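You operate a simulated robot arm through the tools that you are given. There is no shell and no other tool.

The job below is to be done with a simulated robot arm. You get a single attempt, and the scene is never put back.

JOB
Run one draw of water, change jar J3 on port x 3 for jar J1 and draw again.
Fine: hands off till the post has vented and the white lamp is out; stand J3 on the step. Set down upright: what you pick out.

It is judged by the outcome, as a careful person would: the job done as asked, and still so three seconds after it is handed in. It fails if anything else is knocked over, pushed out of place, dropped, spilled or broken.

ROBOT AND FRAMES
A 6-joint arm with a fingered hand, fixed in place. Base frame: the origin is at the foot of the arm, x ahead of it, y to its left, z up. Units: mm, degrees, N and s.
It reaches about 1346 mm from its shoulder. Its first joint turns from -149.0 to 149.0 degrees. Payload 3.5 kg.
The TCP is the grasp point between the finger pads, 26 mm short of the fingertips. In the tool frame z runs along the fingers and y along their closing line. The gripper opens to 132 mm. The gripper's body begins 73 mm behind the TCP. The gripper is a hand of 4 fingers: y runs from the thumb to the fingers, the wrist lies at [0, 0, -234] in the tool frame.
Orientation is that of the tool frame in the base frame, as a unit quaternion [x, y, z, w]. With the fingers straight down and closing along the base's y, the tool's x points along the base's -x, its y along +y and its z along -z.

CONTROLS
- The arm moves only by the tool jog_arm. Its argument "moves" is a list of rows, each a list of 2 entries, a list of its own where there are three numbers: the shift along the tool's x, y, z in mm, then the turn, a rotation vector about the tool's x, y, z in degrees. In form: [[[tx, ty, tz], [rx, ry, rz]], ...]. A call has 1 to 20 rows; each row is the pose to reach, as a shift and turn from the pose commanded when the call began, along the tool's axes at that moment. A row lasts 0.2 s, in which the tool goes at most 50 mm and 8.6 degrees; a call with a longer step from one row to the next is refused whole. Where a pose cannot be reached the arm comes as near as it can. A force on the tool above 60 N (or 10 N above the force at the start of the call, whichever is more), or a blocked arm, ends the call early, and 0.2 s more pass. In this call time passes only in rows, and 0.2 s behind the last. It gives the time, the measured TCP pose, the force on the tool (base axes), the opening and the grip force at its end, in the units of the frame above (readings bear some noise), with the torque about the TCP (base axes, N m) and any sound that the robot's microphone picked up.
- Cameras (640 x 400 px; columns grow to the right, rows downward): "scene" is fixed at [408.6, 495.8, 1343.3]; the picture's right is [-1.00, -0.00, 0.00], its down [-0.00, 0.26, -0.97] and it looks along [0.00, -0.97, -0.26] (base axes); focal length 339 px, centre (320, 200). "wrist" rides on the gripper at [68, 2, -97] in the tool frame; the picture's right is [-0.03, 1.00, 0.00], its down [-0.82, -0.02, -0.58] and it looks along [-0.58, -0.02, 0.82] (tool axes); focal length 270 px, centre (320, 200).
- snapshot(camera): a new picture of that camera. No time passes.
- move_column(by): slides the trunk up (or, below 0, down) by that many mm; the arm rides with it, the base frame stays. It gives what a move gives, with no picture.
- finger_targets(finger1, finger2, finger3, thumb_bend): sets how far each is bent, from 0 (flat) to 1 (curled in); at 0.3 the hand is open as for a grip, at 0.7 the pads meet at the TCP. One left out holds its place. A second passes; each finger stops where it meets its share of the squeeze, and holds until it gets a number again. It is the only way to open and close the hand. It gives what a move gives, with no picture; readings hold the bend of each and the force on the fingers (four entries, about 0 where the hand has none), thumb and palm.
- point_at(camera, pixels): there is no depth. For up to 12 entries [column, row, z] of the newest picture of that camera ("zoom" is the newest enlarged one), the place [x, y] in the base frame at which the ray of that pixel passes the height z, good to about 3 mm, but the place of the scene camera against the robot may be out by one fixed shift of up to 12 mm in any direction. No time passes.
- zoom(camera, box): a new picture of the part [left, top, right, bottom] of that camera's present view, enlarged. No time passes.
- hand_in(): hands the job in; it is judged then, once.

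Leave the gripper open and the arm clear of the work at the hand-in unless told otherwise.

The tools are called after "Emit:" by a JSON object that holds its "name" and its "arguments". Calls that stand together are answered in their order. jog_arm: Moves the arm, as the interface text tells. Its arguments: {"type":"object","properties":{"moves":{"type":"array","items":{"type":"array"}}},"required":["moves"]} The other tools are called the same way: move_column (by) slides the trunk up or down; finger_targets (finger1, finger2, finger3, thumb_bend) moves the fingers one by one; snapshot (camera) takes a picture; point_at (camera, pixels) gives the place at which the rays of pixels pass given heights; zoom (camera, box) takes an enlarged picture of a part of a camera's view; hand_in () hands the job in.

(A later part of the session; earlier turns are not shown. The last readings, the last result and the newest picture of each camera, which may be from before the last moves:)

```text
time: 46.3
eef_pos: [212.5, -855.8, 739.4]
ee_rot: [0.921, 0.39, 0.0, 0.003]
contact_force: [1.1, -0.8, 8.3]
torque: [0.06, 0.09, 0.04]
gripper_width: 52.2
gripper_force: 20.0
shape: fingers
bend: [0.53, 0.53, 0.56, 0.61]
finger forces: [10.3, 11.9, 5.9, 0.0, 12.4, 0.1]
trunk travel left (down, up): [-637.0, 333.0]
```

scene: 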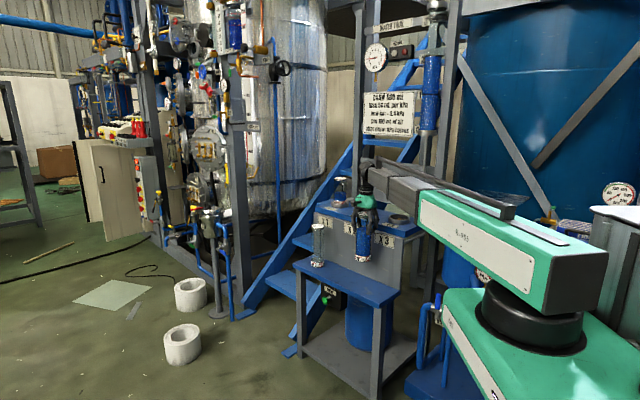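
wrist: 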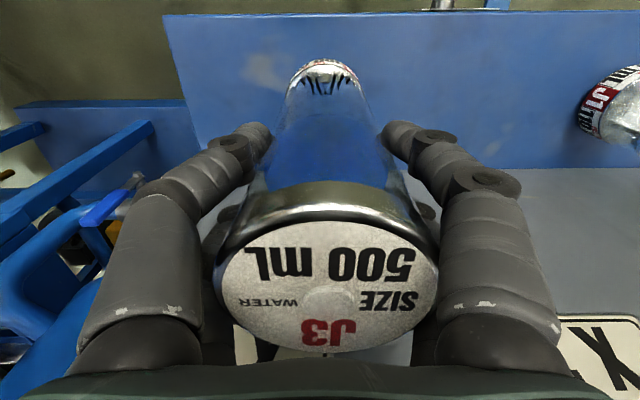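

Contact: the load swung to +8 N and the jar is on the step. I'll ease up 1.5 mm so I'm not pressing on it, then open.

Emit:
{"name": "move_column", "arguments": {"by": 1.5}}

Emit:
{"name": "zoom", "arguments": {"camera": "scene", "box": [330, 230, 400, 310]}}

```text
time: 46.8
eef_pos: [213.4, -854.9, 740.0]
ee_rot: [0.921, 0.389, -0.001, 0.0]
contact_force: [0.1, 0.0, -2.3]
torque: [0.03, 0.06, 0.0]
gripper_width: 52.1
gripper_force: 18.5
shape: fingers
bend: [0.53, 0.53, 0.56, 0.61]
finger forces: [9.6, 10.8, 5.8, 0.0, 12.3, 0.0]
trunk travel left (down, up): [-638.0, 332.0]
```

```text
5.00 times, centred on (365, 270) of scene
```

zoom: 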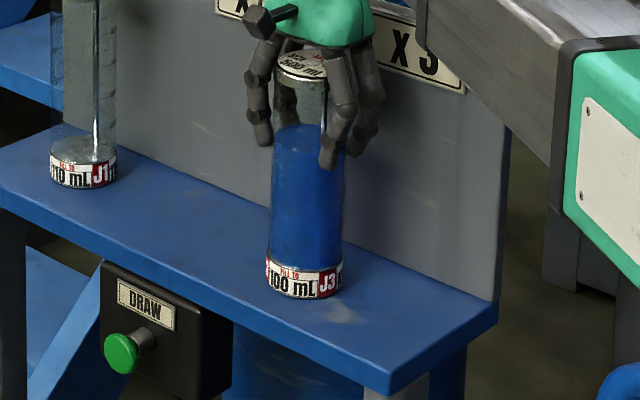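

J3 rests partly on the step and upright. I'll release gently.

Emit:
{"name": "finger_targets", "arguments": {"finger1": 0.47, "finger2": 0.47, "finger3": 0.5, "thumb_bend": 0.54}}

Emit:
{"name": "finger_targets", "arguments": {"finger1": 0.3, "finger2": 0.3, "finger3": 0.3, "thumb_bend": 0.3}}

Emit:
{"name": "snapshot", "arguments": {"camera": "wrist"}}

Emit:
{"name": "zoom", "arguments": {"camera": "scene", "box": [330, 230, 400, 310]}}

```text
time: 47.8
eef_pos: [213.6, -856.1, 740.4]
ee_rot: [0.921, 0.389, 0.0, 0.002]
contact_force: [1.6, -0.7, 0.6]
torque: [0.05, 0.02, 0.01]
gripper_width: 63.8
gripper_force: 0.3
shape: fingers
bend: [0.47, 0.47, 0.5, 0.54]
finger forces: [0.4, 0.7, 0.0, 0.0, 0.1, 0.0]
trunk travel left (down, up): [-638.0, 332.0]
```

```text
time: 48.8
eef_pos: [212.4, -856.0, 739.9]
ee_rot: [0.921, 0.39, 0.0, 0.002]
contact_force: [0.0, -0.7, 0.1]
torque: [0.0, 0.03, -0.01]
gripper_width: 132.4
gripper_force: 0.1
shape: fingers
bend: [0.3, 0.3, 0.3, 0.3]
finger forces: [0.0, 0.1, 0.1, 0.0, 0.0, 0.1]
trunk travel left (down, up): [-638.0, 332.0]
```

```text
taken
```

wrist: 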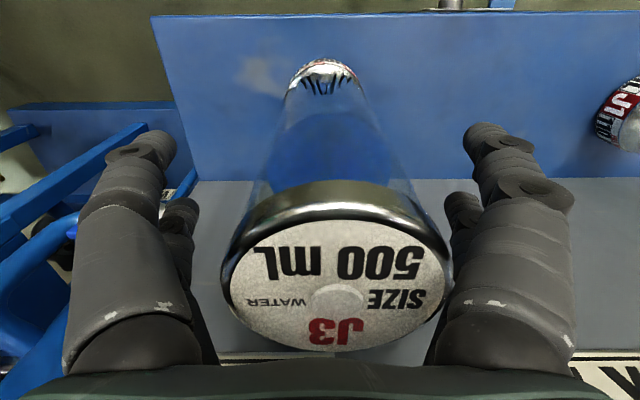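

```text
5.00 times, centred on (365, 270) of scene
```

zoom: 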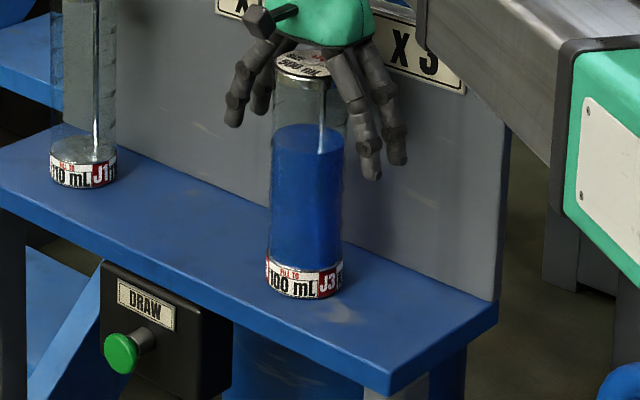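

J3 stands upright and free on the step. I'll raise the hand straight up by 150, off the lid.

Emit:
{"name": "move_column", "arguments": {"by": 150}}

Emit:
{"name": "snapshot", "arguments": {"camera": "wrist"}}

Emit:
{"name": "snapshot", "arguments": {"camera": "scene"}}

```text
time: 50.6
eef_pos: [213.1, -856.0, 890.2]
ee_rot: [0.921, 0.39, 0.001, 0.002]
contact_force: [0.7, 0.3, 0.9]
torque: [0.01, -0.01, 0.01]
gripper_width: 132.2
gripper_force: 0.1
shape: fingers
bend: [0.3, 0.3, 0.3, 0.3]
finger forces: [0.1, 0.1, 0.0, 0.0, 0.0, 0.0]
trunk travel left (down, up): [-788.0, 182.0]
```

```text
taken
```

wrist: 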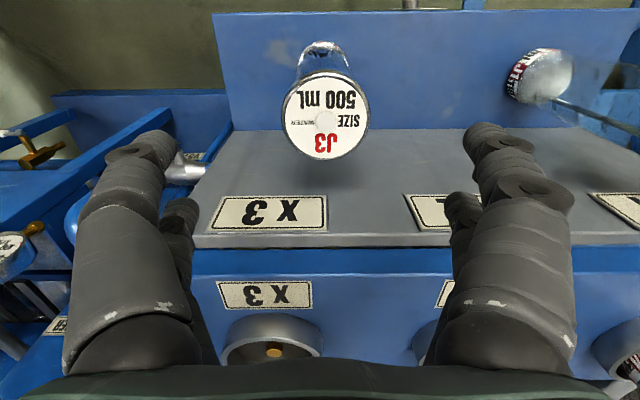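

```text
taken
```

scene: 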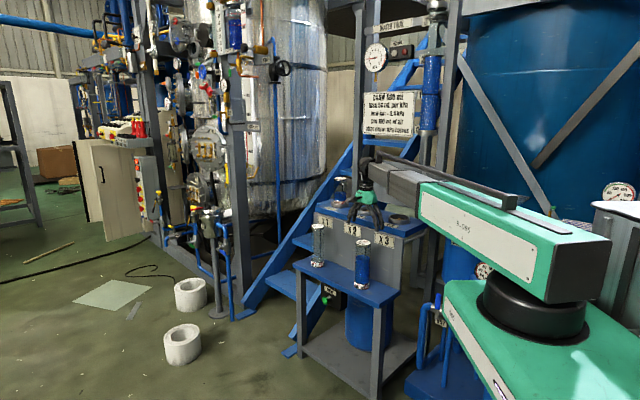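

J3's lid sits at (326,120) from directly above at this height. When I'm centred over J1 (same size) its lid should appear at the same pixel. I'll move along the step to J1, 295 mm sideways and 15 mm back, at this height above all the jars on the step.

Emit:
{"name": "jog_arm", "arguments": {"moves": [[[-2, 38, 0], [0, 0, 0]], [[-4, 78, 0], [0, 0, 0]], [[-6, 118, 0], [0, 0, 0]], [[-8, 158, 0], [0, 0, 0]], [[-10, 198, 0], [0, 0, 0]], [[-12, 238, 0], [0, 0, 0]], [[-14, 274, 0], [0, 0, 0]], [[-15, 295, 0], [0, 0, 0]]]}}

Emit:
{"name": "snapshot", "arguments": {"camera": "wrist"}}

Emit:
{"name": "snapshot", "arguments": {"camera": "scene"}}

```text
time: 52.4
eef_pos: [409.1, -1054.1, 889.3]
ee_rot: [0.921, 0.39, 0.0, 0.002]
contact_force: [0.1, -0.3, -0.4]
torque: [0.03, 0.0, 0.0]
gripper_width: 132.6
gripper_force: 0.1
shape: fingers
bend: [0.3, 0.3, 0.3, 0.3]
finger forces: [0.1, 0.1, 0.0, 0.0, 0.0, 0.1]
out of reach, approached as far as the arm can: row 8
trunk travel left (down, up): [-788.0, 182.0]
```

```text
taken
```

wrist: 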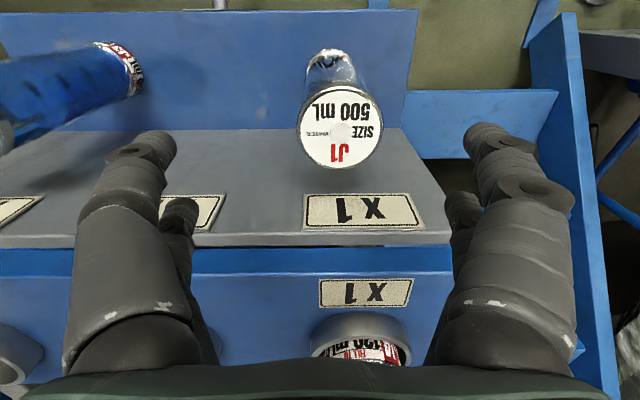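

```text
taken
```

scene: 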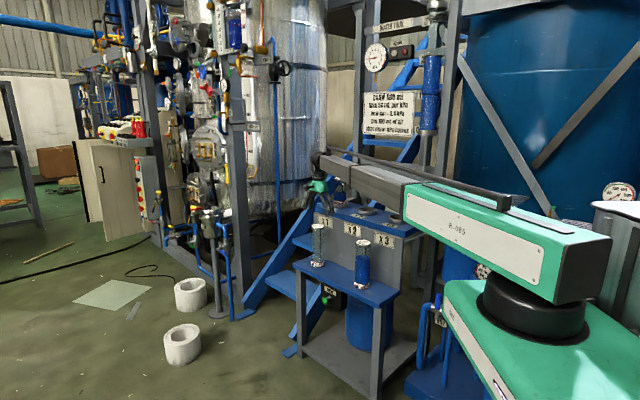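

This is close to the arm's reach limit: the TCP stopped at (409,-1054), while J1's lid appears at (340,130), i.e. its axis is near (412,-1066), about 12 mm beyond. A slight outward tilt of the hand (about 3.5°) gains that reach. I'll apply only the tilt first, still high above J1, and see where the TCP settles.

Emit:
{"name": "jog_arm", "arguments": {"moves": [[[0, 0, 0], [-1.7, -0.45, 0]], [[0, 0, 0], [-3.4, -0.9, 0]], [[0, 0, 0], [-3.4, -0.9, 0]]]}}

Emit:
{"name": "snapshot", "arguments": {"camera": "wrist"}}

```text
time: 53.2
eef_pos: [408.6, -1054.0, 890.3]
ee_rot: [0.92, 0.39, 0.005, 0.032]
contact_force: [0.9, -0.1, 1.2]
torque: [0.0, 0.04, 0.02]
gripper_width: 132.7
gripper_force: 0.0
shape: fingers
bend: [0.3, 0.3, 0.3, 0.3]
finger forces: [0.1, 0.0, 0.0, 0.0, 0.1, 0.0]
trunk travel left (down, up): [-788.0, 182.0]
```

```text
taken
```

wrist: 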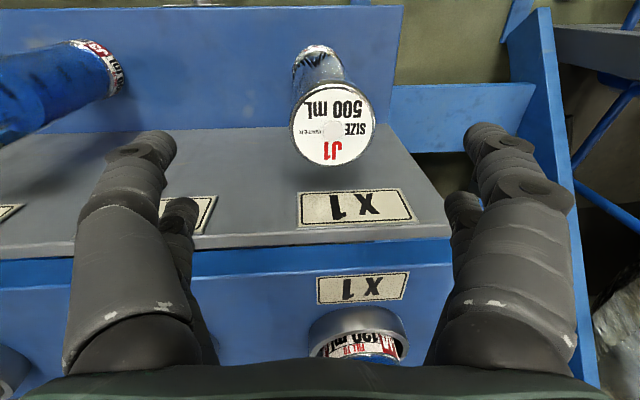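

The tilt took, at 3.7° outward, with the TCP unchanged. I'll refine J1's lid centre from this view.

Emit:
{"name": "zoom", "arguments": {"camera": "wrist", "box": [270, 70, 400, 180]}}

Emit:
{"name": "point_at", "arguments": {"camera": "wrist", "pixels": [[333, 125, 790], [333, 125, 785], [333, 125, 795], [333, 128, 790]]}}

```text
3.64 times, centred on (335, 125) of wrist
```

zoom: 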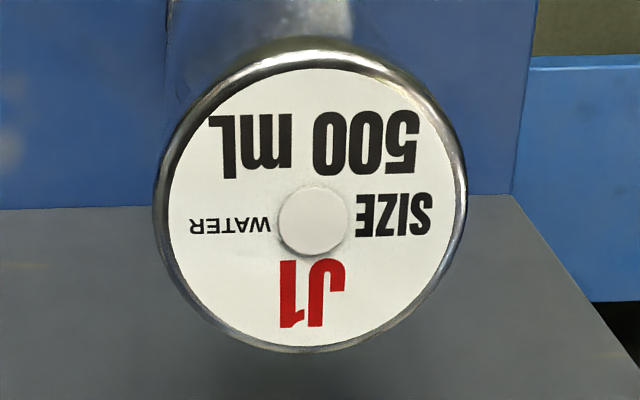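

```text
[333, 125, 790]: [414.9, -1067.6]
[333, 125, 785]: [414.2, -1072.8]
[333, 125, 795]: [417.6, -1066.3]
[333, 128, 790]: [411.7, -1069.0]
```

J1's axis is at about (412,-1068). I'll shift the tilted hand there, 8 mm back and 12 mm sideways, still above the lid.

Emit:
{"name": "jog_arm", "arguments": {"moves": [[[-4, 6, 0.4], [0, 0, 0]], [[-7.7, 12.2, 0.9], [0, 0, 0]], [[-7.7, 12.2, 0.9], [0, 0, 0]]]}}

Emit:
{"name": "snapshot", "arguments": {"camera": "wrist"}}

```text
time: 54.0
eef_pos: [410.6, -1068.2, 890.6]
ee_rot: [0.92, 0.39, 0.004, 0.032]
contact_force: [-0.3, -0.4, -0.5]
torque: [-0.03, -0.03, -0.01]
gripper_width: 132.4
gripper_force: 0.0
shape: fingers
bend: [0.3, 0.3, 0.3, 0.3]
finger forces: [0.0, 0.0, 0.0, 0.1, 0.0, 0.0]
trunk travel left (down, up): [-788.0, 182.0]
```

```text
taken
```

wrist: 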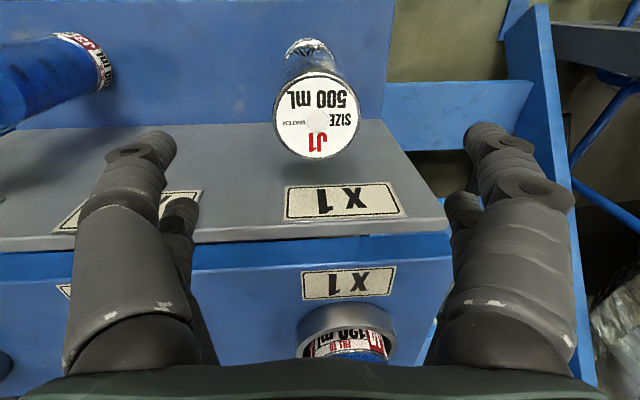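

The shift was reached without complaint. I'll cross-check J1's centre from here.

Emit:
{"name": "zoom", "arguments": {"camera": "wrist", "box": [255, 60, 385, 170]}}

Emit:
{"name": "point_at", "arguments": {"camera": "wrist", "pixels": [[317, 118, 785], [317, 118, 790], [317, 118, 795], [317, 121, 790]]}}

```text
3.64 times, centred on (320, 115) of wrist
```

zoom: 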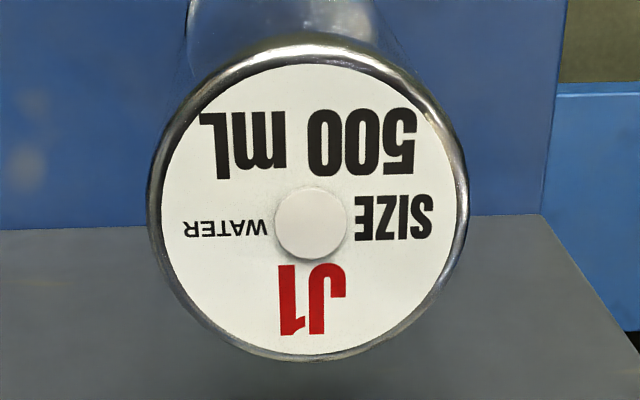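

```text
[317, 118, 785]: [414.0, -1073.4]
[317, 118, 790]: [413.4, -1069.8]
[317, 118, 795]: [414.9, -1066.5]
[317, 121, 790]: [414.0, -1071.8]
```

J1's centre reads about (413,-1070). I'll shift 3 mm more sideways, then lower by 100 and check the straddle.

Emit:
{"name": "jog_arm", "arguments": {"moves": [[[0, 3, 0.2], [0, 0, 0]], [[0, 3, 0.2], [0, 0, 0]]]}}

Emit:
{"name": "move_column", "arguments": {"by": -80}}

Emit:
{"name": "snapshot", "arguments": {"camera": "wrist"}}

Emit:
{"name": "zoom", "arguments": {"camera": "scene", "box": [280, 170, 400, 290]}}

```text
time: 54.6
eef_pos: [411.5, -1067.1, 890.7]
ee_rot: [0.92, 0.39, 0.004, 0.032]
contact_force: [0.5, -0.3, -0.6]
torque: [-0.01, 0.01, -0.01]
gripper_width: 132.7
gripper_force: 0.0
shape: fingers
bend: [0.3, 0.3, 0.3, 0.3]
finger forces: [0.0, 0.0, 0.0, 0.0, 0.1, 0.0]
out of reach, approached as far as the arm can: row 1, 2
trunk travel left (down, up): [-788.0, 182.0]
```

```text
time: 55.7
eef_pos: [411.1, -1066.6, 811.3]
ee_rot: [0.92, 0.39, 0.004, 0.032]
contact_force: [-0.2, 0.3, -0.7]
torque: [-0.01, 0.03, -0.01]
gripper_width: 132.6
gripper_force: 0.1
shape: fingers
bend: [0.3, 0.3, 0.3, 0.3]
finger forces: [0.0, 0.0, 0.1, 0.2, 0.0, 0.1]
trunk travel left (down, up): [-708.0, 262.0]
```

```text
taken
```

wrist: 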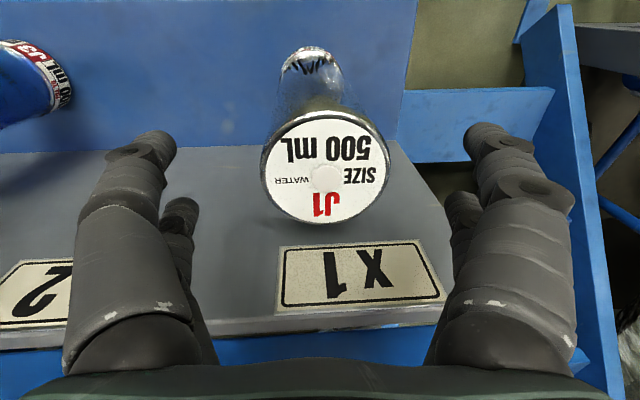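

```text
3.33 times, centred on (340, 230) of scene
```

zoom: 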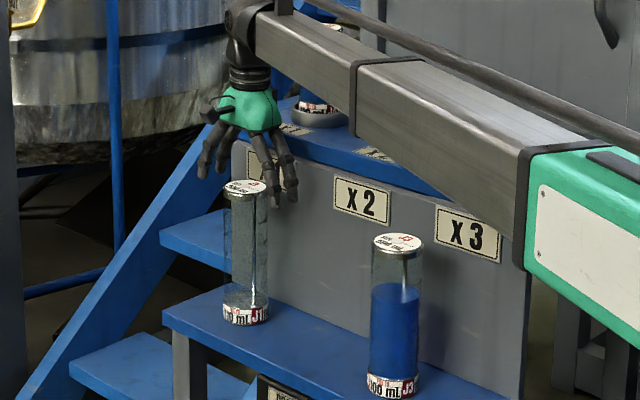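

Row by row the arm is at its reach limit again, about 4 mm short. I'll check the offset from this closer view.

Emit:
{"name": "zoom", "arguments": {"camera": "wrist", "box": [245, 95, 405, 230]}}

Emit:
{"name": "point_at", "arguments": {"camera": "wrist", "pixels": [[327, 172, 785], [327, 172, 790], [327, 172, 795], [327, 178, 790]]}}

```text
2.96 times, centred on (325, 162) of wrist
```

zoom: 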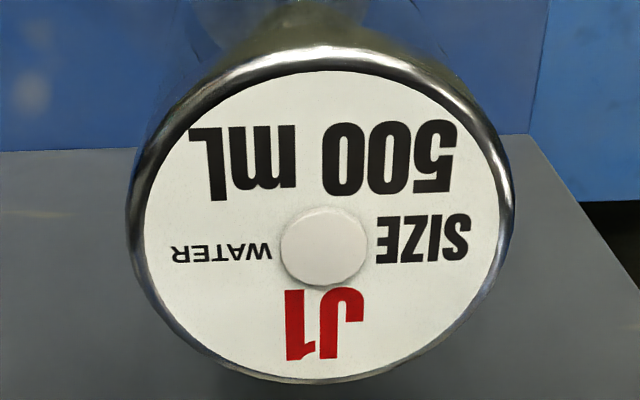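

```text
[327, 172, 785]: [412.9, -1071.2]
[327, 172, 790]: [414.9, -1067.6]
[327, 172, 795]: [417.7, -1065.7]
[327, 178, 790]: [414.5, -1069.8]
```

J1's axis is 3.7 mm off sideways only. One more degree of tilt gives the reach to centre on it; the fingertips (z≈785) barely reach the lid level at ±66 mm, so this is safe.

Emit:
{"name": "jog_arm", "arguments": {"moves": [[[0, 0, 0], [-1.0, -0.26, 0]], [[0, 3.7, 0.3], [-1.0, -0.26, 0]], [[0, 3.7, 0.3], [-1.0, -0.26, 0]]]}}

Emit:
{"name": "snapshot", "arguments": {"camera": "wrist"}}

```text
time: 56.5
eef_pos: [412.7, -1070.5, 811.0]
ee_rot: [0.92, 0.39, 0.004, 0.042]
contact_force: [0.5, 0.0, 0.0]
torque: [-0.01, 0.03, -0.04]
gripper_width: 132.4
gripper_force: 0.1
shape: fingers
bend: [0.3, 0.3, 0.3, 0.3]
finger forces: [0.1, 0.0, 0.0, 0.1, 0.1, 0.1]
trunk travel left (down, up): [-708.0, 262.0]
```

```text
taken
```

wrist: 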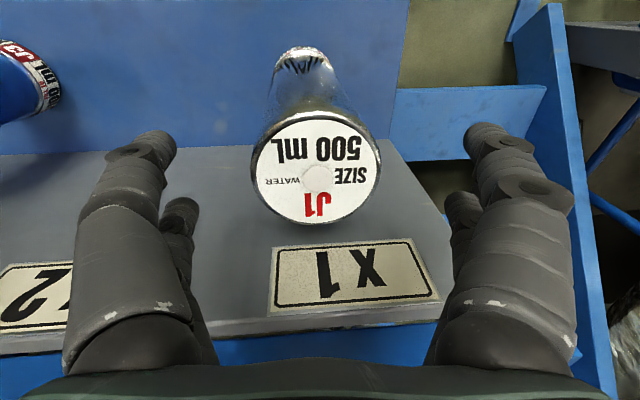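

The TCP is at (412.7,-1070.5), within 2–3 mm of J1's axis. I'll lower 70 to the grip height, the same relative height as J3's grip.

Emit:
{"name": "move_column", "arguments": {"by": -70}}

Emit:
{"name": "snapshot", "arguments": {"camera": "wrist"}}

Emit:
{"name": "zoom", "arguments": {"camera": "scene", "box": [280, 170, 400, 290]}}

```text
time: 57.6
eef_pos: [414.3, -1070.7, 741.3]
ee_rot: [0.92, 0.39, 0.005, 0.042]
contact_force: [-0.5, -0.3, -0.2]
torque: [0.01, 0.02, 0.03]
gripper_width: 132.9
gripper_force: 0.0
shape: fingers
bend: [0.3, 0.3, 0.3, 0.3]
finger forces: [0.0, 0.0, 0.0, 0.1, 0.0, 0.0]
trunk travel left (down, up): [-638.0, 332.0]
```

```text
taken
```

wrist: 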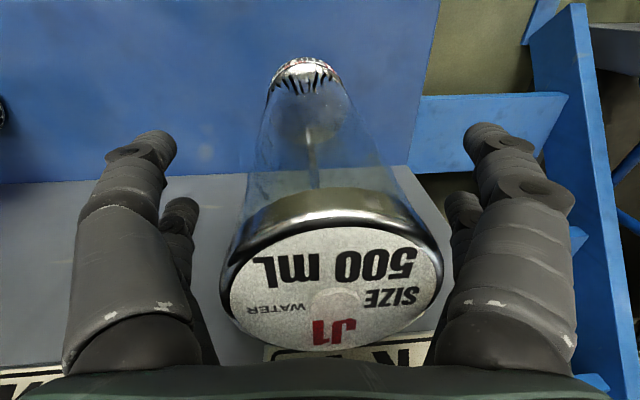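

```text
3.33 times, centred on (340, 230) of scene
```

zoom: 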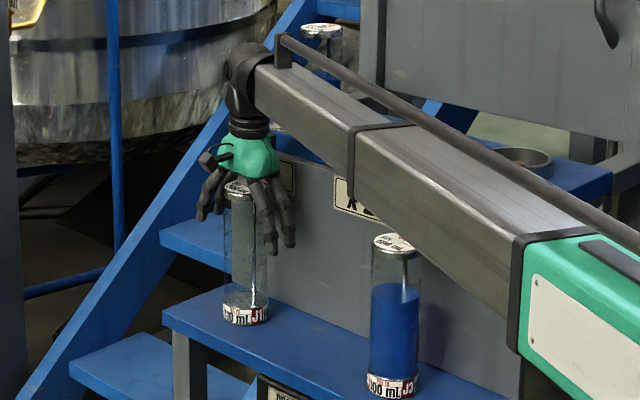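

The fingers straddle J1 evenly, and the tube passes about 140 mm above J3. I'll close the fingers on J1.

Emit:
{"name": "finger_targets", "arguments": {"finger1": 0.6, "finger2": 0.6, "finger3": 0.6, "thumb_bend": 0.6}}

Emit:
{"name": "snapshot", "arguments": {"camera": "wrist"}}

Emit:
{"name": "zoom", "arguments": {"camera": "scene", "box": [290, 200, 350, 280]}}

```text
time: 58.6
eef_pos: [415.2, -1070.1, 741.2]
ee_rot: [0.92, 0.39, 0.005, 0.042]
contact_force: [-1.5, 0.9, 0.7]
torque: [0.25, 0.19, 0.04]
gripper_width: 52.7
gripper_force: 11.6
shape: fingers
bend: [0.55, 0.55, 0.52, 0.56]
finger forces: [3.6, 8.3, 4.9, 0.1, 7.0, 0.1]
trunk travel left (down, up): [-638.0, 332.0]
```

```text
taken
```

wrist: 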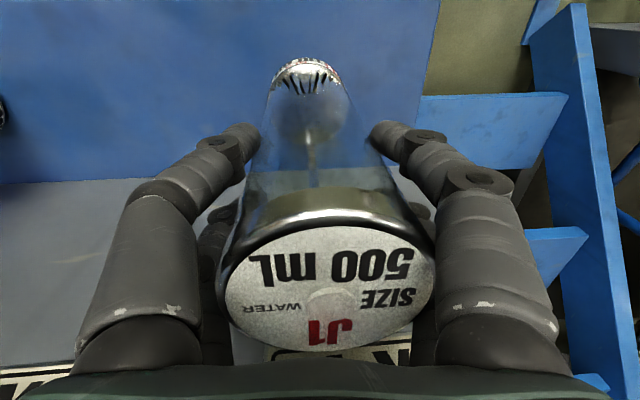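

```text
5.00 times, centred on (320, 240) of scene
```

zoom: 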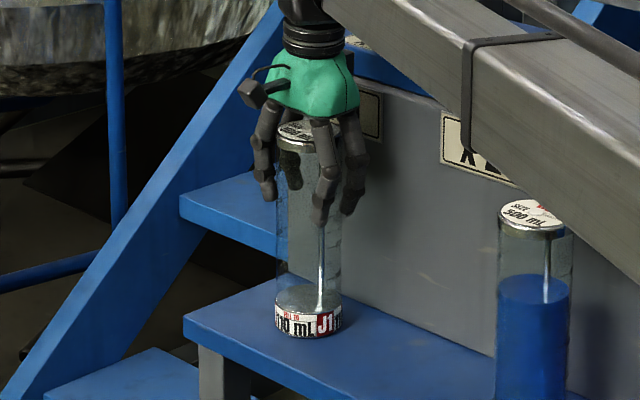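

The grip on J1 is 11.6 N, which is enough for an empty jar. I'll lift 15 mm and check.

Emit:
{"name": "move_column", "arguments": {"by": 15}}

Emit:
{"name": "zoom", "arguments": {"camera": "scene", "box": [290, 200, 350, 280]}}

Emit:
{"name": "snapshot", "arguments": {"camera": "wrist"}}

```text
time: 59.2
eef_pos: [415.4, -1070.3, 755.9]
ee_rot: [0.92, 0.39, 0.005, 0.041]
contact_force: [0.1, 0.1, -3.2]
torque: [0.0, 0.0, 0.0]
gripper_width: 52.2
gripper_force: 11.6
shape: fingers
bend: [0.55, 0.55, 0.52, 0.56]
finger forces: [4.3, 7.7, 4.6, 0.1, 6.2, 0.0]
trunk travel left (down, up): [-654.0, 316.0]
```

```text
5.00 times, centred on (320, 240) of scene
```

zoom: 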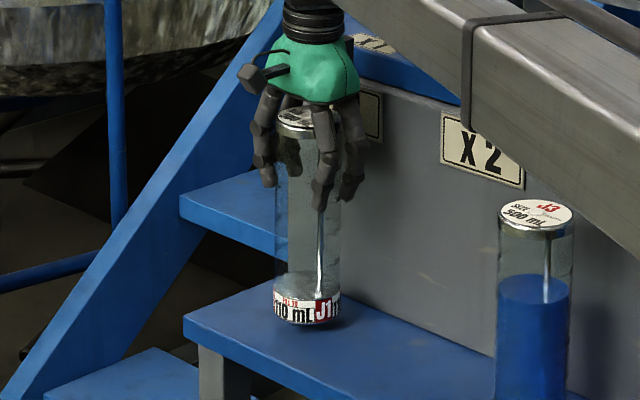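

```text
taken
```

wrist: 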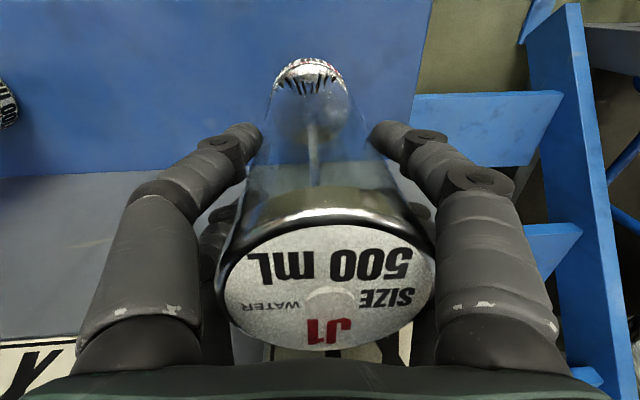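

J1 is lifted at 3.2 N and hangs upright. I'll raise to full height (316 mm).

Emit:
{"name": "move_column", "arguments": {"by": 316}}

Emit:
{"name": "snapshot", "arguments": {"camera": "wrist"}}

Emit:
{"name": "snapshot", "arguments": {"camera": "scene"}}

```text
time: 62.4
eef_pos: [414.2, -1070.3, 1071.0]
ee_rot: [0.92, 0.39, 0.006, 0.041]
contact_force: [1.2, 0.4, -2.5]
torque: [0.04, -0.01, 0.0]
gripper_width: 52.1
gripper_force: 11.6
shape: fingers
bend: [0.55, 0.55, 0.52, 0.56]
finger forces: [4.2, 7.8, 4.6, 0.0, 6.3, 0.1]
trunk travel left (down, up): [-969.0, 1.0]
```

```text
taken
```

wrist: 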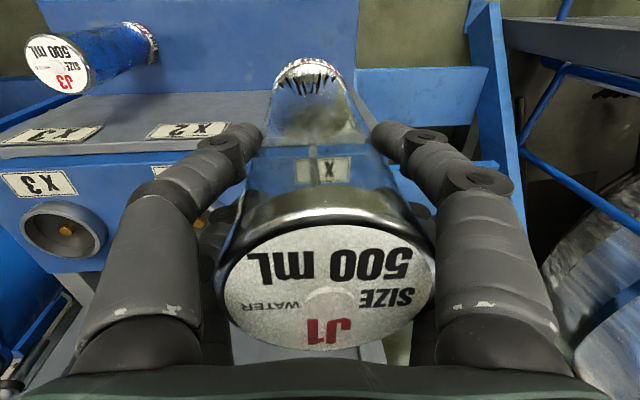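

```text
taken
```

scene: 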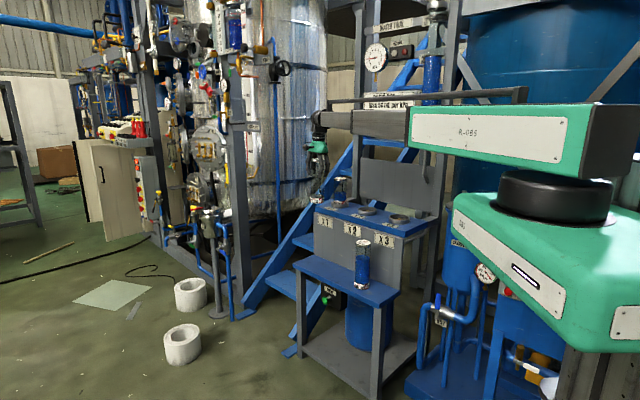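

J1 is at full height, well above the rings, and the empty x3 ring shows at (64,230). I'll carry it along the bench to a point 110 mm in front of port x3, keeping the same hand tilt so the jar stays vertical.

Emit:
{"name": "jog_arm", "arguments": {"moves": [[[-3, -14, -1.1], [0, 0, 0]], [[-8, -38, -2.9], [0, 0, 0]], [[-15, -70, -5.3], [0, 0, 0]], [[-22.5, -106, -8.0], [0, 0, 0]], [[-30, -142, -10.7], [0, 0, 0]], [[-37.7, -178, -13.5], [0, 0, 0]], [[-45.3, -214, -16.2], [0, 0, 0]], [[-53, -250, -18.9], [0, 0, 0]], [[-60, -284, -21.5], [0, 0, 0]], [[-66, -312, -23.6], [0, 0, 0]], [[-70, -331, -25], [0, 0, 0]], [[-71.9, -339.6, -25.7], [0, 0, 0]]]}}

Emit:
{"name": "snapshot", "arguments": {"camera": "wrist"}}

Emit:
{"name": "snapshot", "arguments": {"camera": "scene"}}

```text
time: 65.0
eef_pos: [119.2, -885.7, 1070.5]
ee_rot: [0.92, 0.39, 0.006, 0.042]
contact_force: [0.0, -1.2, -3.7]
torque: [0.01, -0.02, 0.03]
gripper_width: 52.1
gripper_force: 11.3
shape: fingers
bend: [0.55, 0.55, 0.53, 0.56]
finger forces: [4.4, 7.5, 4.7, 0.1, 6.3, 0.0]
trunk travel left (down, up): [-969.0, 1.0]
```

```text
taken
```

wrist: 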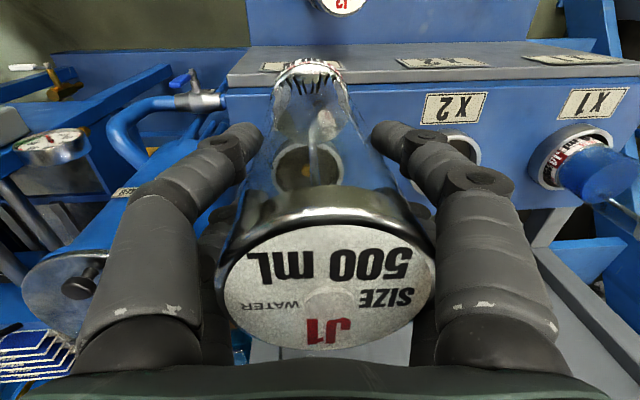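

```text
taken
```

scene: 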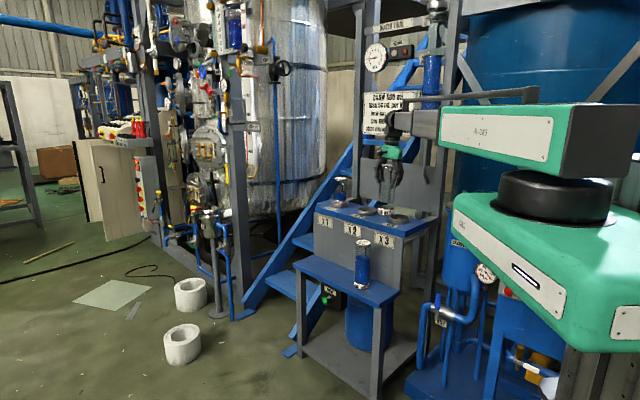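

The empty x3 ring shows through the clear glass around (307,172). I'll zoom to check the alignment before moving over it.

Emit:
{"name": "zoom", "arguments": {"camera": "wrist", "box": [250, 60, 380, 220]}}

Emit:
{"name": "zoom", "arguments": {"camera": "scene", "box": [350, 140, 430, 230]}}

Emit:
{"name": "point_at", "arguments": {"camera": "scene", "pixels": [[399.5, 219, 855], [399.5, 219, 874], [388, 208, 917]]}}

```text
2.50 times, centred on (315, 140) of wrist
```

zoom: 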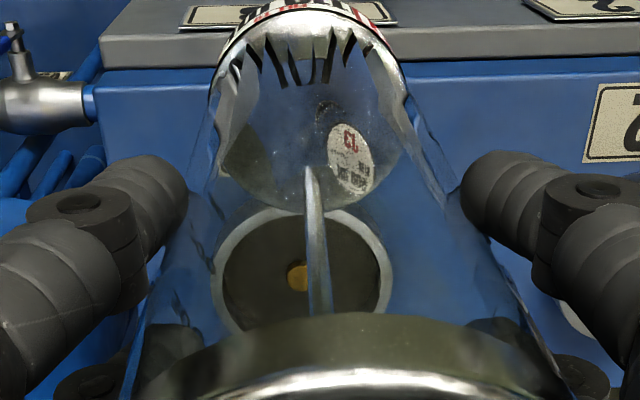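

```text
4.44 times, centred on (390, 185) of scene
```

zoom: 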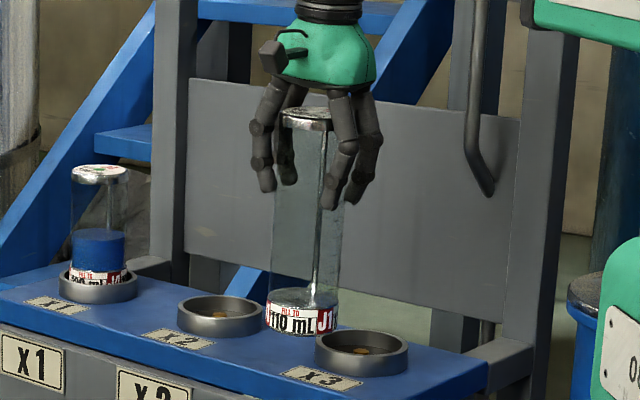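

```text
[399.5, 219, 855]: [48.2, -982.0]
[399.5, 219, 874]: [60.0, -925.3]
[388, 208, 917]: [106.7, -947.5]
```

Predicted and observed pixels of the x3 port's pin agree (about (306,171)), so the port axis is at about (41,-960). I'll move J1 over the port, 109 mm straight in, at full height with 40 mm of clearance above the ring.

Emit:
{"name": "jog_arm", "arguments": {"moves": [[[-10, 0, 0.2], [0, 0, 0]], [[-30, 0, 0.7], [0, 0, 0]], [[-52, -0.1, 1.2], [0, 0, 0]], [[-74, -0.1, 1.7], [0, 0, 0]], [[-94, -0.2, 2.2], [0, 0, 0]], [[-105, -0.2, 2.4], [0, 0, 0]], [[-109.1, -0.2, 2.5], [0, 0, 0]]]}}

Emit:
{"name": "snapshot", "arguments": {"camera": "wrist"}}

Emit:
{"name": "zoom", "arguments": {"camera": "scene", "box": [360, 140, 440, 230]}}

```text
time: 66.6
eef_pos: [44.6, -963.9, 1072.2]
ee_rot: [0.92, 0.39, 0.006, 0.041]
contact_force: [-0.4, -0.7, -3.1]
torque: [-0.01, -0.01, -0.01]
gripper_width: 51.9
gripper_force: 11.6
shape: fingers
bend: [0.55, 0.55, 0.53, 0.56]
finger forces: [4.5, 7.5, 4.7, 0.1, 6.4, 0.1]
trunk travel left (down, up): [-969.0, 1.0]
```

```text
taken
```

wrist: 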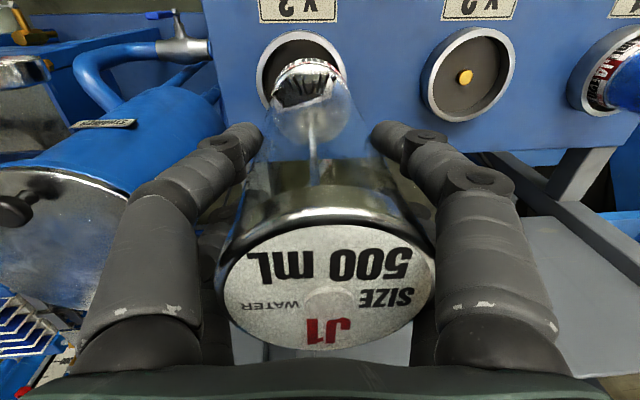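

```text
4.44 times, centred on (400, 185) of scene
```

zoom: 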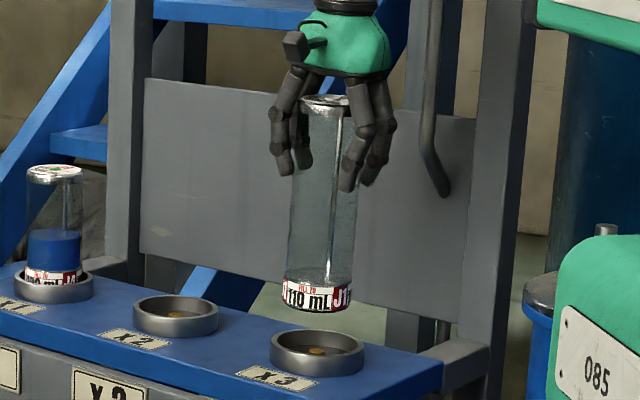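

J1 is above the ring. I'll zoom to compare the base outline with the ring before lowering.

Emit:
{"name": "zoom", "arguments": {"camera": "wrist", "box": [240, 15, 380, 160]}}

Emit:
{"name": "zoom", "arguments": {"camera": "scene", "box": [380, 195, 420, 225]}}

```text
2.76 times, centred on (310, 88) of wrist
```

zoom: 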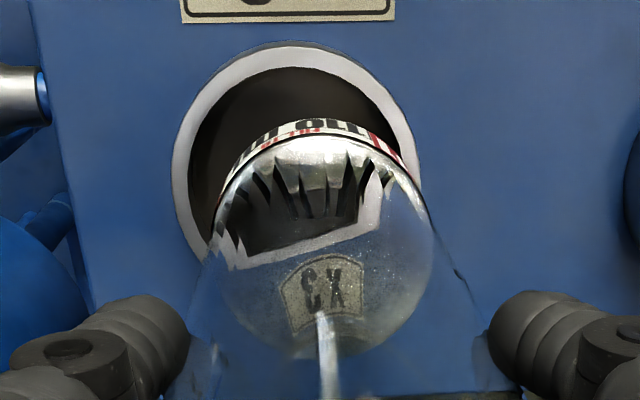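

```text
13.33 times, centred on (400, 210) of scene
```

zoom: 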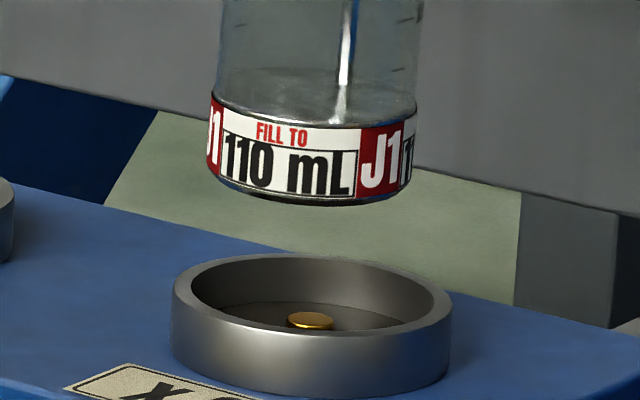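

The ring clearance is about ±7 mm, and the jar base hangs slightly toward the x2 side (a lean of about 1.5°). I'll correct by reducing the hand tilt 1.5° and shifting 2.3 mm toward the ring centre.

Emit:
{"name": "jog_arm", "arguments": {"moves": [[[-0.5, -1.2, -0.1], [0.75, 0, 0]], [[-1, -2.3, -0.2], [1.5, 0, 0]], [[-1, -2.3, -0.2], [1.5, 0, 0]]]}}

Emit:
{"name": "zoom", "arguments": {"camera": "wrist", "box": [240, 15, 380, 160]}}

Emit:
{"name": "zoom", "arguments": {"camera": "scene", "box": [380, 195, 420, 225]}}

Emit:
{"name": "zoom", "arguments": {"camera": "scene", "box": [360, 140, 440, 230]}}

```text
time: 67.4
eef_pos: [42.7, -960.9, 1072.7]
ee_rot: [0.92, 0.39, 0.0, 0.028]
contact_force: [-0.3, -0.5, -2.7]
torque: [0.01, 0.0, 0.01]
gripper_width: 52.2
gripper_force: 11.3
shape: fingers
bend: [0.55, 0.55, 0.53, 0.56]
finger forces: [4.5, 7.5, 4.7, 0.1, 6.3, 0.0]
trunk travel left (down, up): [-969.0, 1.0]
```

```text
2.76 times, centred on (310, 88) of wrist
```

zoom: 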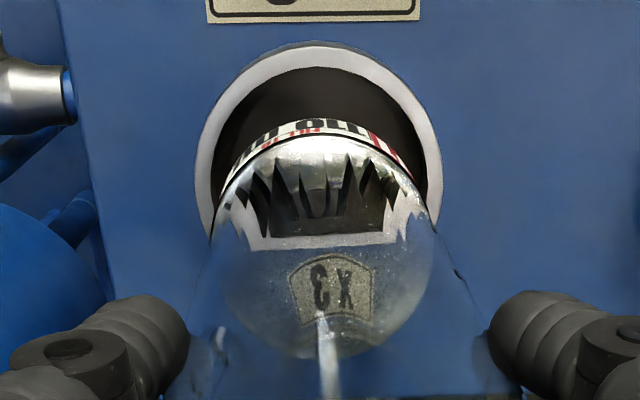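

```text
13.33 times, centred on (400, 210) of scene
```

zoom: 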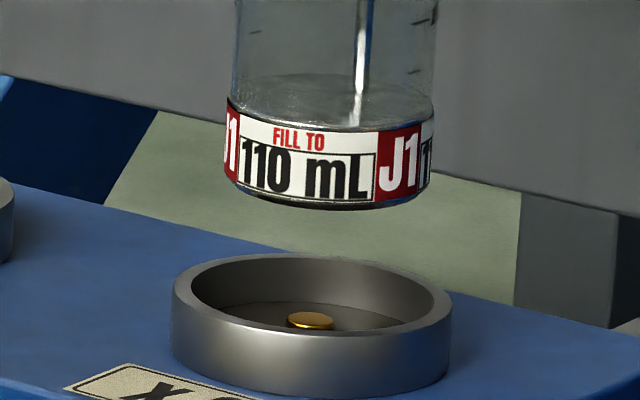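

```text
4.44 times, centred on (400, 185) of scene
```

zoom: 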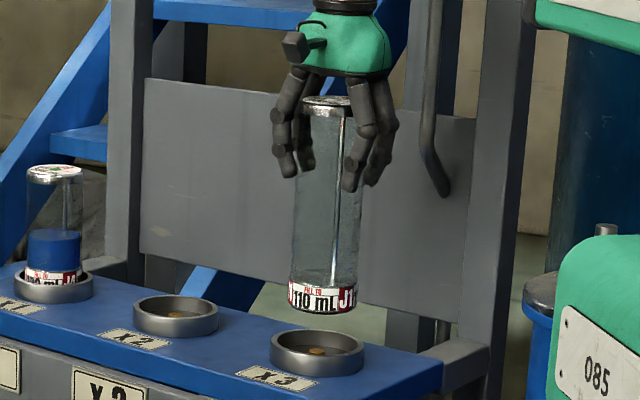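

The scene view puts the base about 4 mm too far right, while the wrist view suggests about 2 mm outward, so I'll shift 3 mm outward and 0.5 mm sideways. Then I'll lower most of the way, still watching the force.

Emit:
{"name": "jog_arm", "arguments": {"moves": [[[3, 0.5, 0], [0, 0, 0]], [[3, 0.5, 0], [0, 0, 0]]]}}

Emit:
{"name": "move_column", "arguments": {"by": -32}}

Emit:
{"name": "zoom", "arguments": {"camera": "scene", "box": [380, 195, 420, 225]}}

Emit:
{"name": "zoom", "arguments": {"camera": "wrist", "box": [240, 15, 380, 160]}}

```text
time: 68.0
eef_pos: [44.9, -960.0, 1069.5]
ee_rot: [0.921, 0.389, 0.0, 0.03]
contact_force: [0.3, 0.1, -2.2]
torque: [-0.07, 0.02, 0.0]
gripper_width: 52.0
gripper_force: 11.7
shape: fingers
bend: [0.55, 0.55, 0.53, 0.56]
finger forces: [4.7, 7.5, 4.7, 0.0, 6.5, 0.1]
trunk travel left (down, up): [-969.0, 1.0]
```

```text
time: 68.8
eef_pos: [44.2, -959.8, 1038.8]
ee_rot: [0.92, 0.39, 0.0, 0.029]
contact_force: [0.9, 0.2, -2.8]
torque: [-0.02, -0.01, -0.01]
gripper_width: 52.0
gripper_force: 11.2
shape: fingers
bend: [0.55, 0.55, 0.53, 0.56]
finger forces: [4.6, 7.5, 4.7, 0.0, 6.4, 0.0]
trunk travel left (down, up): [-937.0, 33.0]
```

```text
13.33 times, centred on (400, 210) of scene
```

zoom: 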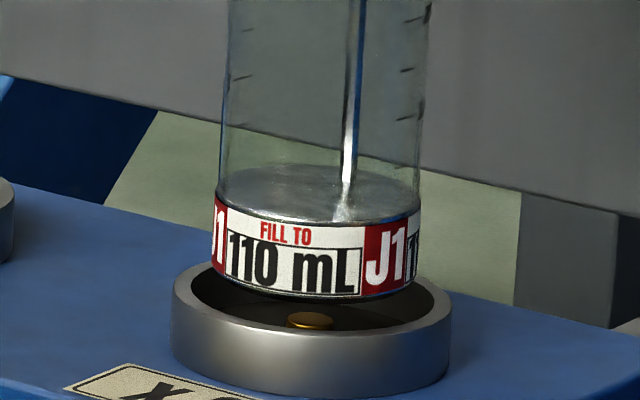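

```text
2.76 times, centred on (310, 88) of wrist
```

zoom: 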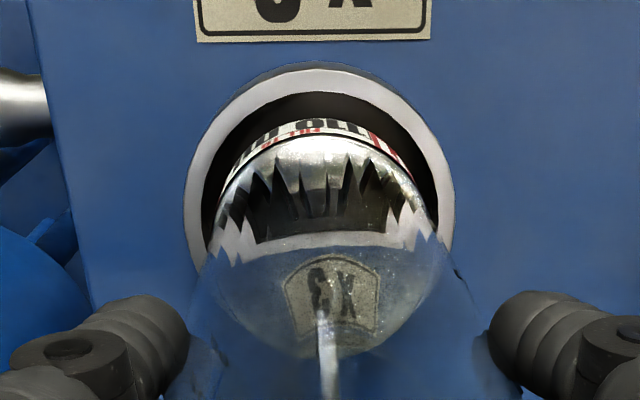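

J1's base is nearly centred in the ring in both views, within about 2 mm. I'll make a final 1.5 mm trim and lower 16 mm more into the ring.

Emit:
{"name": "jog_arm", "arguments": {"moves": [[[-1.5, -0.8, 0], [0, 0, 0]], [[-1.5, -0.8, 0], [0, 0, 0]]]}}

Emit:
{"name": "move_column", "arguments": {"by": -16}}

Emit:
{"name": "zoom", "arguments": {"camera": "scene", "box": [380, 195, 420, 225]}}

```text
time: 69.3
eef_pos: [42.5, -960.5, 1039.9]
ee_rot: [0.92, 0.39, 0.001, 0.029]
contact_force: [0.1, 0.5, -2.8]
torque: [0.0, -0.02, -0.01]
gripper_width: 52.2
gripper_force: 11.9
shape: fingers
bend: [0.55, 0.55, 0.53, 0.56]
finger forces: [4.6, 7.5, 4.7, 0.0, 6.5, 0.1]
trunk travel left (down, up): [-937.0, 33.0]
```

```text
time: 70.0
eef_pos: [42.9, -960.9, 1022.4]
ee_rot: [0.92, 0.39, 0.001, 0.029]
contact_force: [-0.1, -0.1, -2.7]
torque: [0.0, 0.01, -0.01]
gripper_width: 52.0
gripper_force: 12.0
shape: fingers
bend: [0.55, 0.55, 0.53, 0.56]
finger forces: [4.6, 7.5, 4.7, 0.0, 6.4, 0.0]
trunk travel left (down, up): [-921.0, 49.0]
```

```text
13.33 times, centred on (400, 210) of scene
```

zoom: 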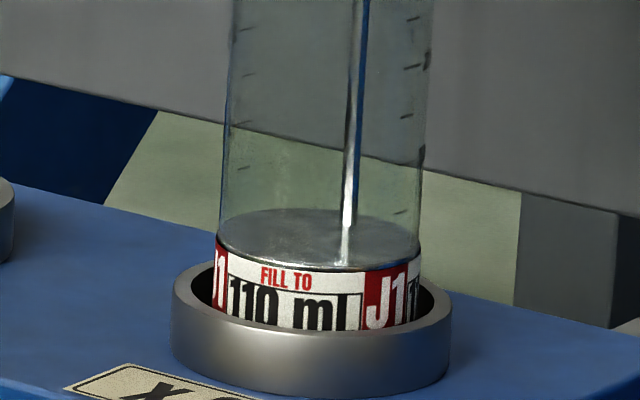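

The base is inside the ring with no contact. I'll lower another 3 mm.

Emit:
{"name": "move_column", "arguments": {"by": -3}}

Emit:
{"name": "move_column", "arguments": {"by": -2}}

```text
time: 70.5
eef_pos: [43.0, -961.5, 1020.4]
ee_rot: [0.92, 0.39, 0.0, 0.029]
contact_force: [-0.8, 0.3, -4.0]
torque: [-0.04, -0.03, 0.0]
gripper_width: 51.9
gripper_force: 11.7
shape: fingers
bend: [0.55, 0.55, 0.53, 0.56]
finger forces: [4.4, 7.5, 4.7, 0.0, 6.4, 0.1]
trunk travel left (down, up): [-918.0, 52.0]
```

```text
time: 71.0
eef_pos: [42.5, -960.3, 1018.7]
ee_rot: [0.92, 0.39, 0.0, 0.029]
contact_force: [0.9, -0.5, -1.6]
torque: [0.01, 0.02, 0.0]
gripper_width: 52.3
gripper_force: 11.1
shape: fingers
bend: [0.55, 0.55, 0.53, 0.56]
finger forces: [4.7, 7.4, 4.7, 0.0, 6.4, 0.0]
trunk travel left (down, up): [-916.0, 54.0]
```

The load is -1.6 N, possibly starting to touch. I'll lower 2 mm more.

Emit:
{"name": "move_column", "arguments": {"by": -2}}

```text
time: 71.5
eef_pos: [42.4, -961.5, 1015.9]
ee_rot: [0.92, 0.391, 0.0, 0.029]
contact_force: [-0.6, -1.3, 3.5]
torque: [0.0, -0.01, 0.01]
gripper_width: 52.0
gripper_force: 12.7
shape: fingers
bend: [0.55, 0.55, 0.53, 0.56]
finger forces: [4.6, 8.7, 5.1, 0.0, 6.5, 0.1]
trunk travel left (down, up): [-914.0, 56.0]
```

Contact: the load went to +3.5 N at TCP z≈1016, the same seating height J3 had. I'll check the pictures and then release.

Emit:
{"name": "zoom", "arguments": {"camera": "scene", "box": [370, 160, 430, 228]}}

Emit:
{"name": "finger_targets", "arguments": {"finger1": 0.49, "finger2": 0.49, "finger3": 0.47, "thumb_bend": 0.5}}

Emit:
{"name": "zoom", "arguments": {"camera": "scene", "box": [370, 160, 430, 228]}}

```text
5.88 times, centred on (400, 194) of scene
```

zoom: 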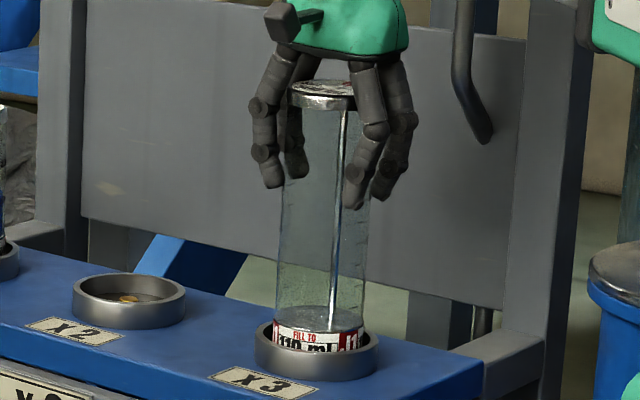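

```text
time: 72.5
eef_pos: [42.9, -960.3, 1017.0]
ee_rot: [0.92, 0.391, 0.001, 0.03]
contact_force: [-0.1, -0.2, 0.9]
torque: [0.02, 0.03, -0.03]
gripper_width: 66.8
gripper_force: 0.5
shape: fingers
bend: [0.49, 0.49, 0.47, 0.5]
finger forces: [0.1, 0.8, 0.0, 0.1, 0.1, 0.1]
trunk travel left (down, up): [-914.0, 56.0]
```

```text
5.88 times, centred on (400, 194) of scene
```

zoom: 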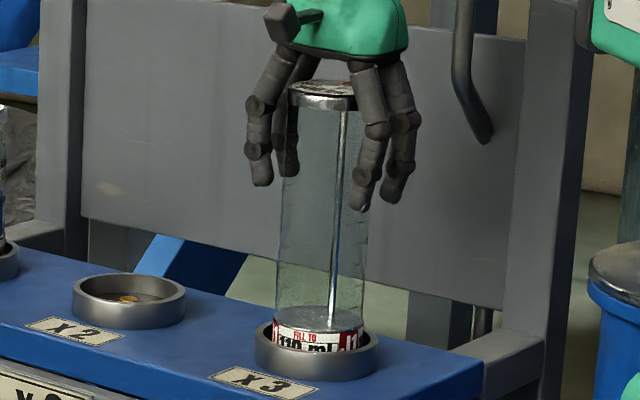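

J1 stands in the ring with the fingers nearly off. I'll open fully.

Emit:
{"name": "finger_targets", "arguments": {"finger1": 0.3, "finger2": 0.3, "finger3": 0.3, "thumb_bend": 0.3}}

Emit:
{"name": "snapshot", "arguments": {"camera": "wrist"}}

Emit:
{"name": "zoom", "arguments": {"camera": "scene", "box": [370, 160, 430, 228]}}

Emit:
{"name": "zoom", "arguments": {"camera": "scene", "box": [350, 20, 460, 90]}}

```text
time: 73.5
eef_pos: [42.3, -960.3, 1015.3]
ee_rot: [0.92, 0.39, 0.0, 0.029]
contact_force: [0.6, 0.5, -0.3]
torque: [-0.01, -0.02, -0.03]
gripper_width: 132.5
gripper_force: 0.0
shape: fingers
bend: [0.3, 0.3, 0.3, 0.3]
finger forces: [0.0, 0.1, 0.1, 0.1, 0.0, 0.1]
trunk travel left (down, up): [-914.0, 56.0]
```

```text
taken
```

wrist: 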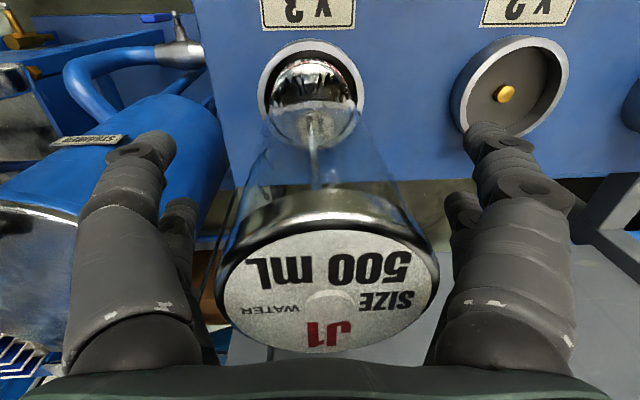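

```text
5.88 times, centred on (400, 194) of scene
```

zoom: 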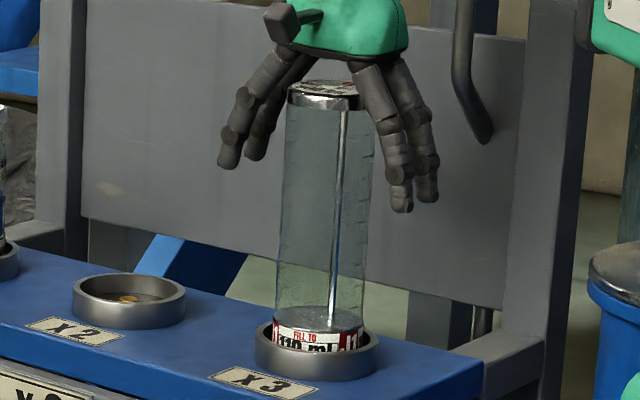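

```text
5.71 times, centred on (405, 55) of scene
```

zoom: 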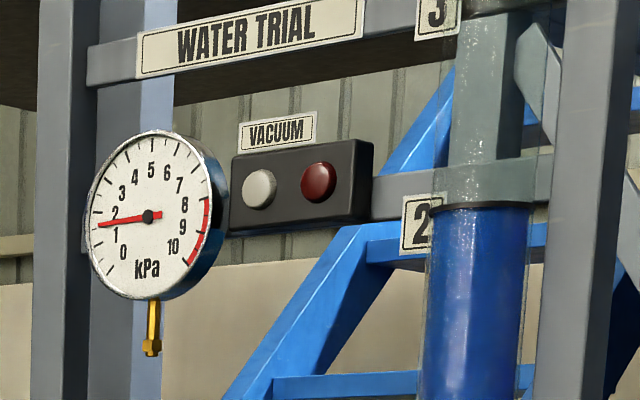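

J1 is seated and centred in the x3 ring, upright, and the fingers are off. I'll raise the hand to the top and then back straight out so the jar passes between the finger pairs.

Emit:
{"name": "move_column", "arguments": {"by": 56}}

Emit:
{"name": "jog_arm", "arguments": {"moves": [[[25, 0, -0.6], [0, 0, 0]], [[55, 0, -1.3], [0, 0, 0]], [[90, 0, -2.1], [0, 0, 0]], [[125, 0, -2.9], [0, 0, 0]], [[160, 0, -3.7], [0, 0, 0]], [[190, 0, -4.2], [0, 0, 0]]]}}

Emit:
{"name": "snapshot", "arguments": {"camera": "wrist"}}

Emit:
{"name": "snapshot", "arguments": {"camera": "scene"}}

```text
time: 74.5
eef_pos: [43.2, -960.7, 1072.3]
ee_rot: [0.92, 0.39, 0.0, 0.03]
contact_force: [0.8, 0.1, 0.1]
torque: [0.01, 0.02, -0.03]
gripper_width: 132.3
gripper_force: 0.0
shape: fingers
bend: [0.3, 0.3, 0.3, 0.3]
finger forces: [0.0, 0.0, 0.0, 0.0, 0.0, 0.1]
trunk travel left (down, up): [-970.0, 0.0]
```

```text
time: 75.9
eef_pos: [177.0, -825.5, 1071.6]
ee_rot: [0.92, 0.39, 0.0, 0.03]
contact_force: [-0.1, 0.2, 0.5]
torque: [0.0, 0.01, 0.01]
gripper_width: 132.4
gripper_force: 0.0
shape: fingers
bend: [0.3, 0.3, 0.3, 0.3]
finger forces: [0.0, 0.1, 0.0, 0.0, 0.0, 0.1]
trunk travel left (down, up): [-970.0, 0.0]
```

```text
taken
```

wrist: 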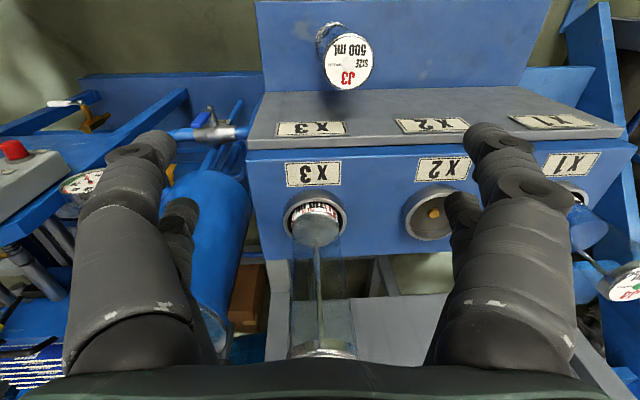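

```text
taken
```

scene: 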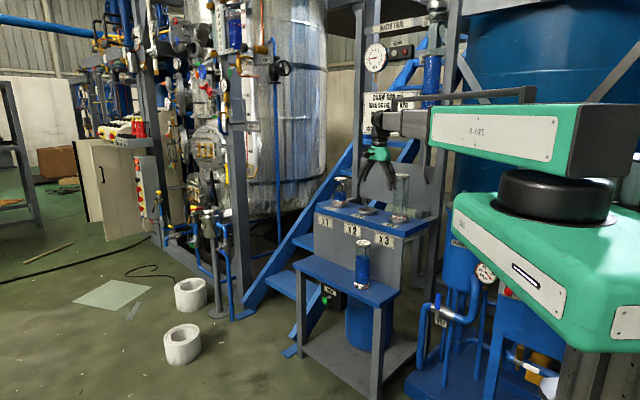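

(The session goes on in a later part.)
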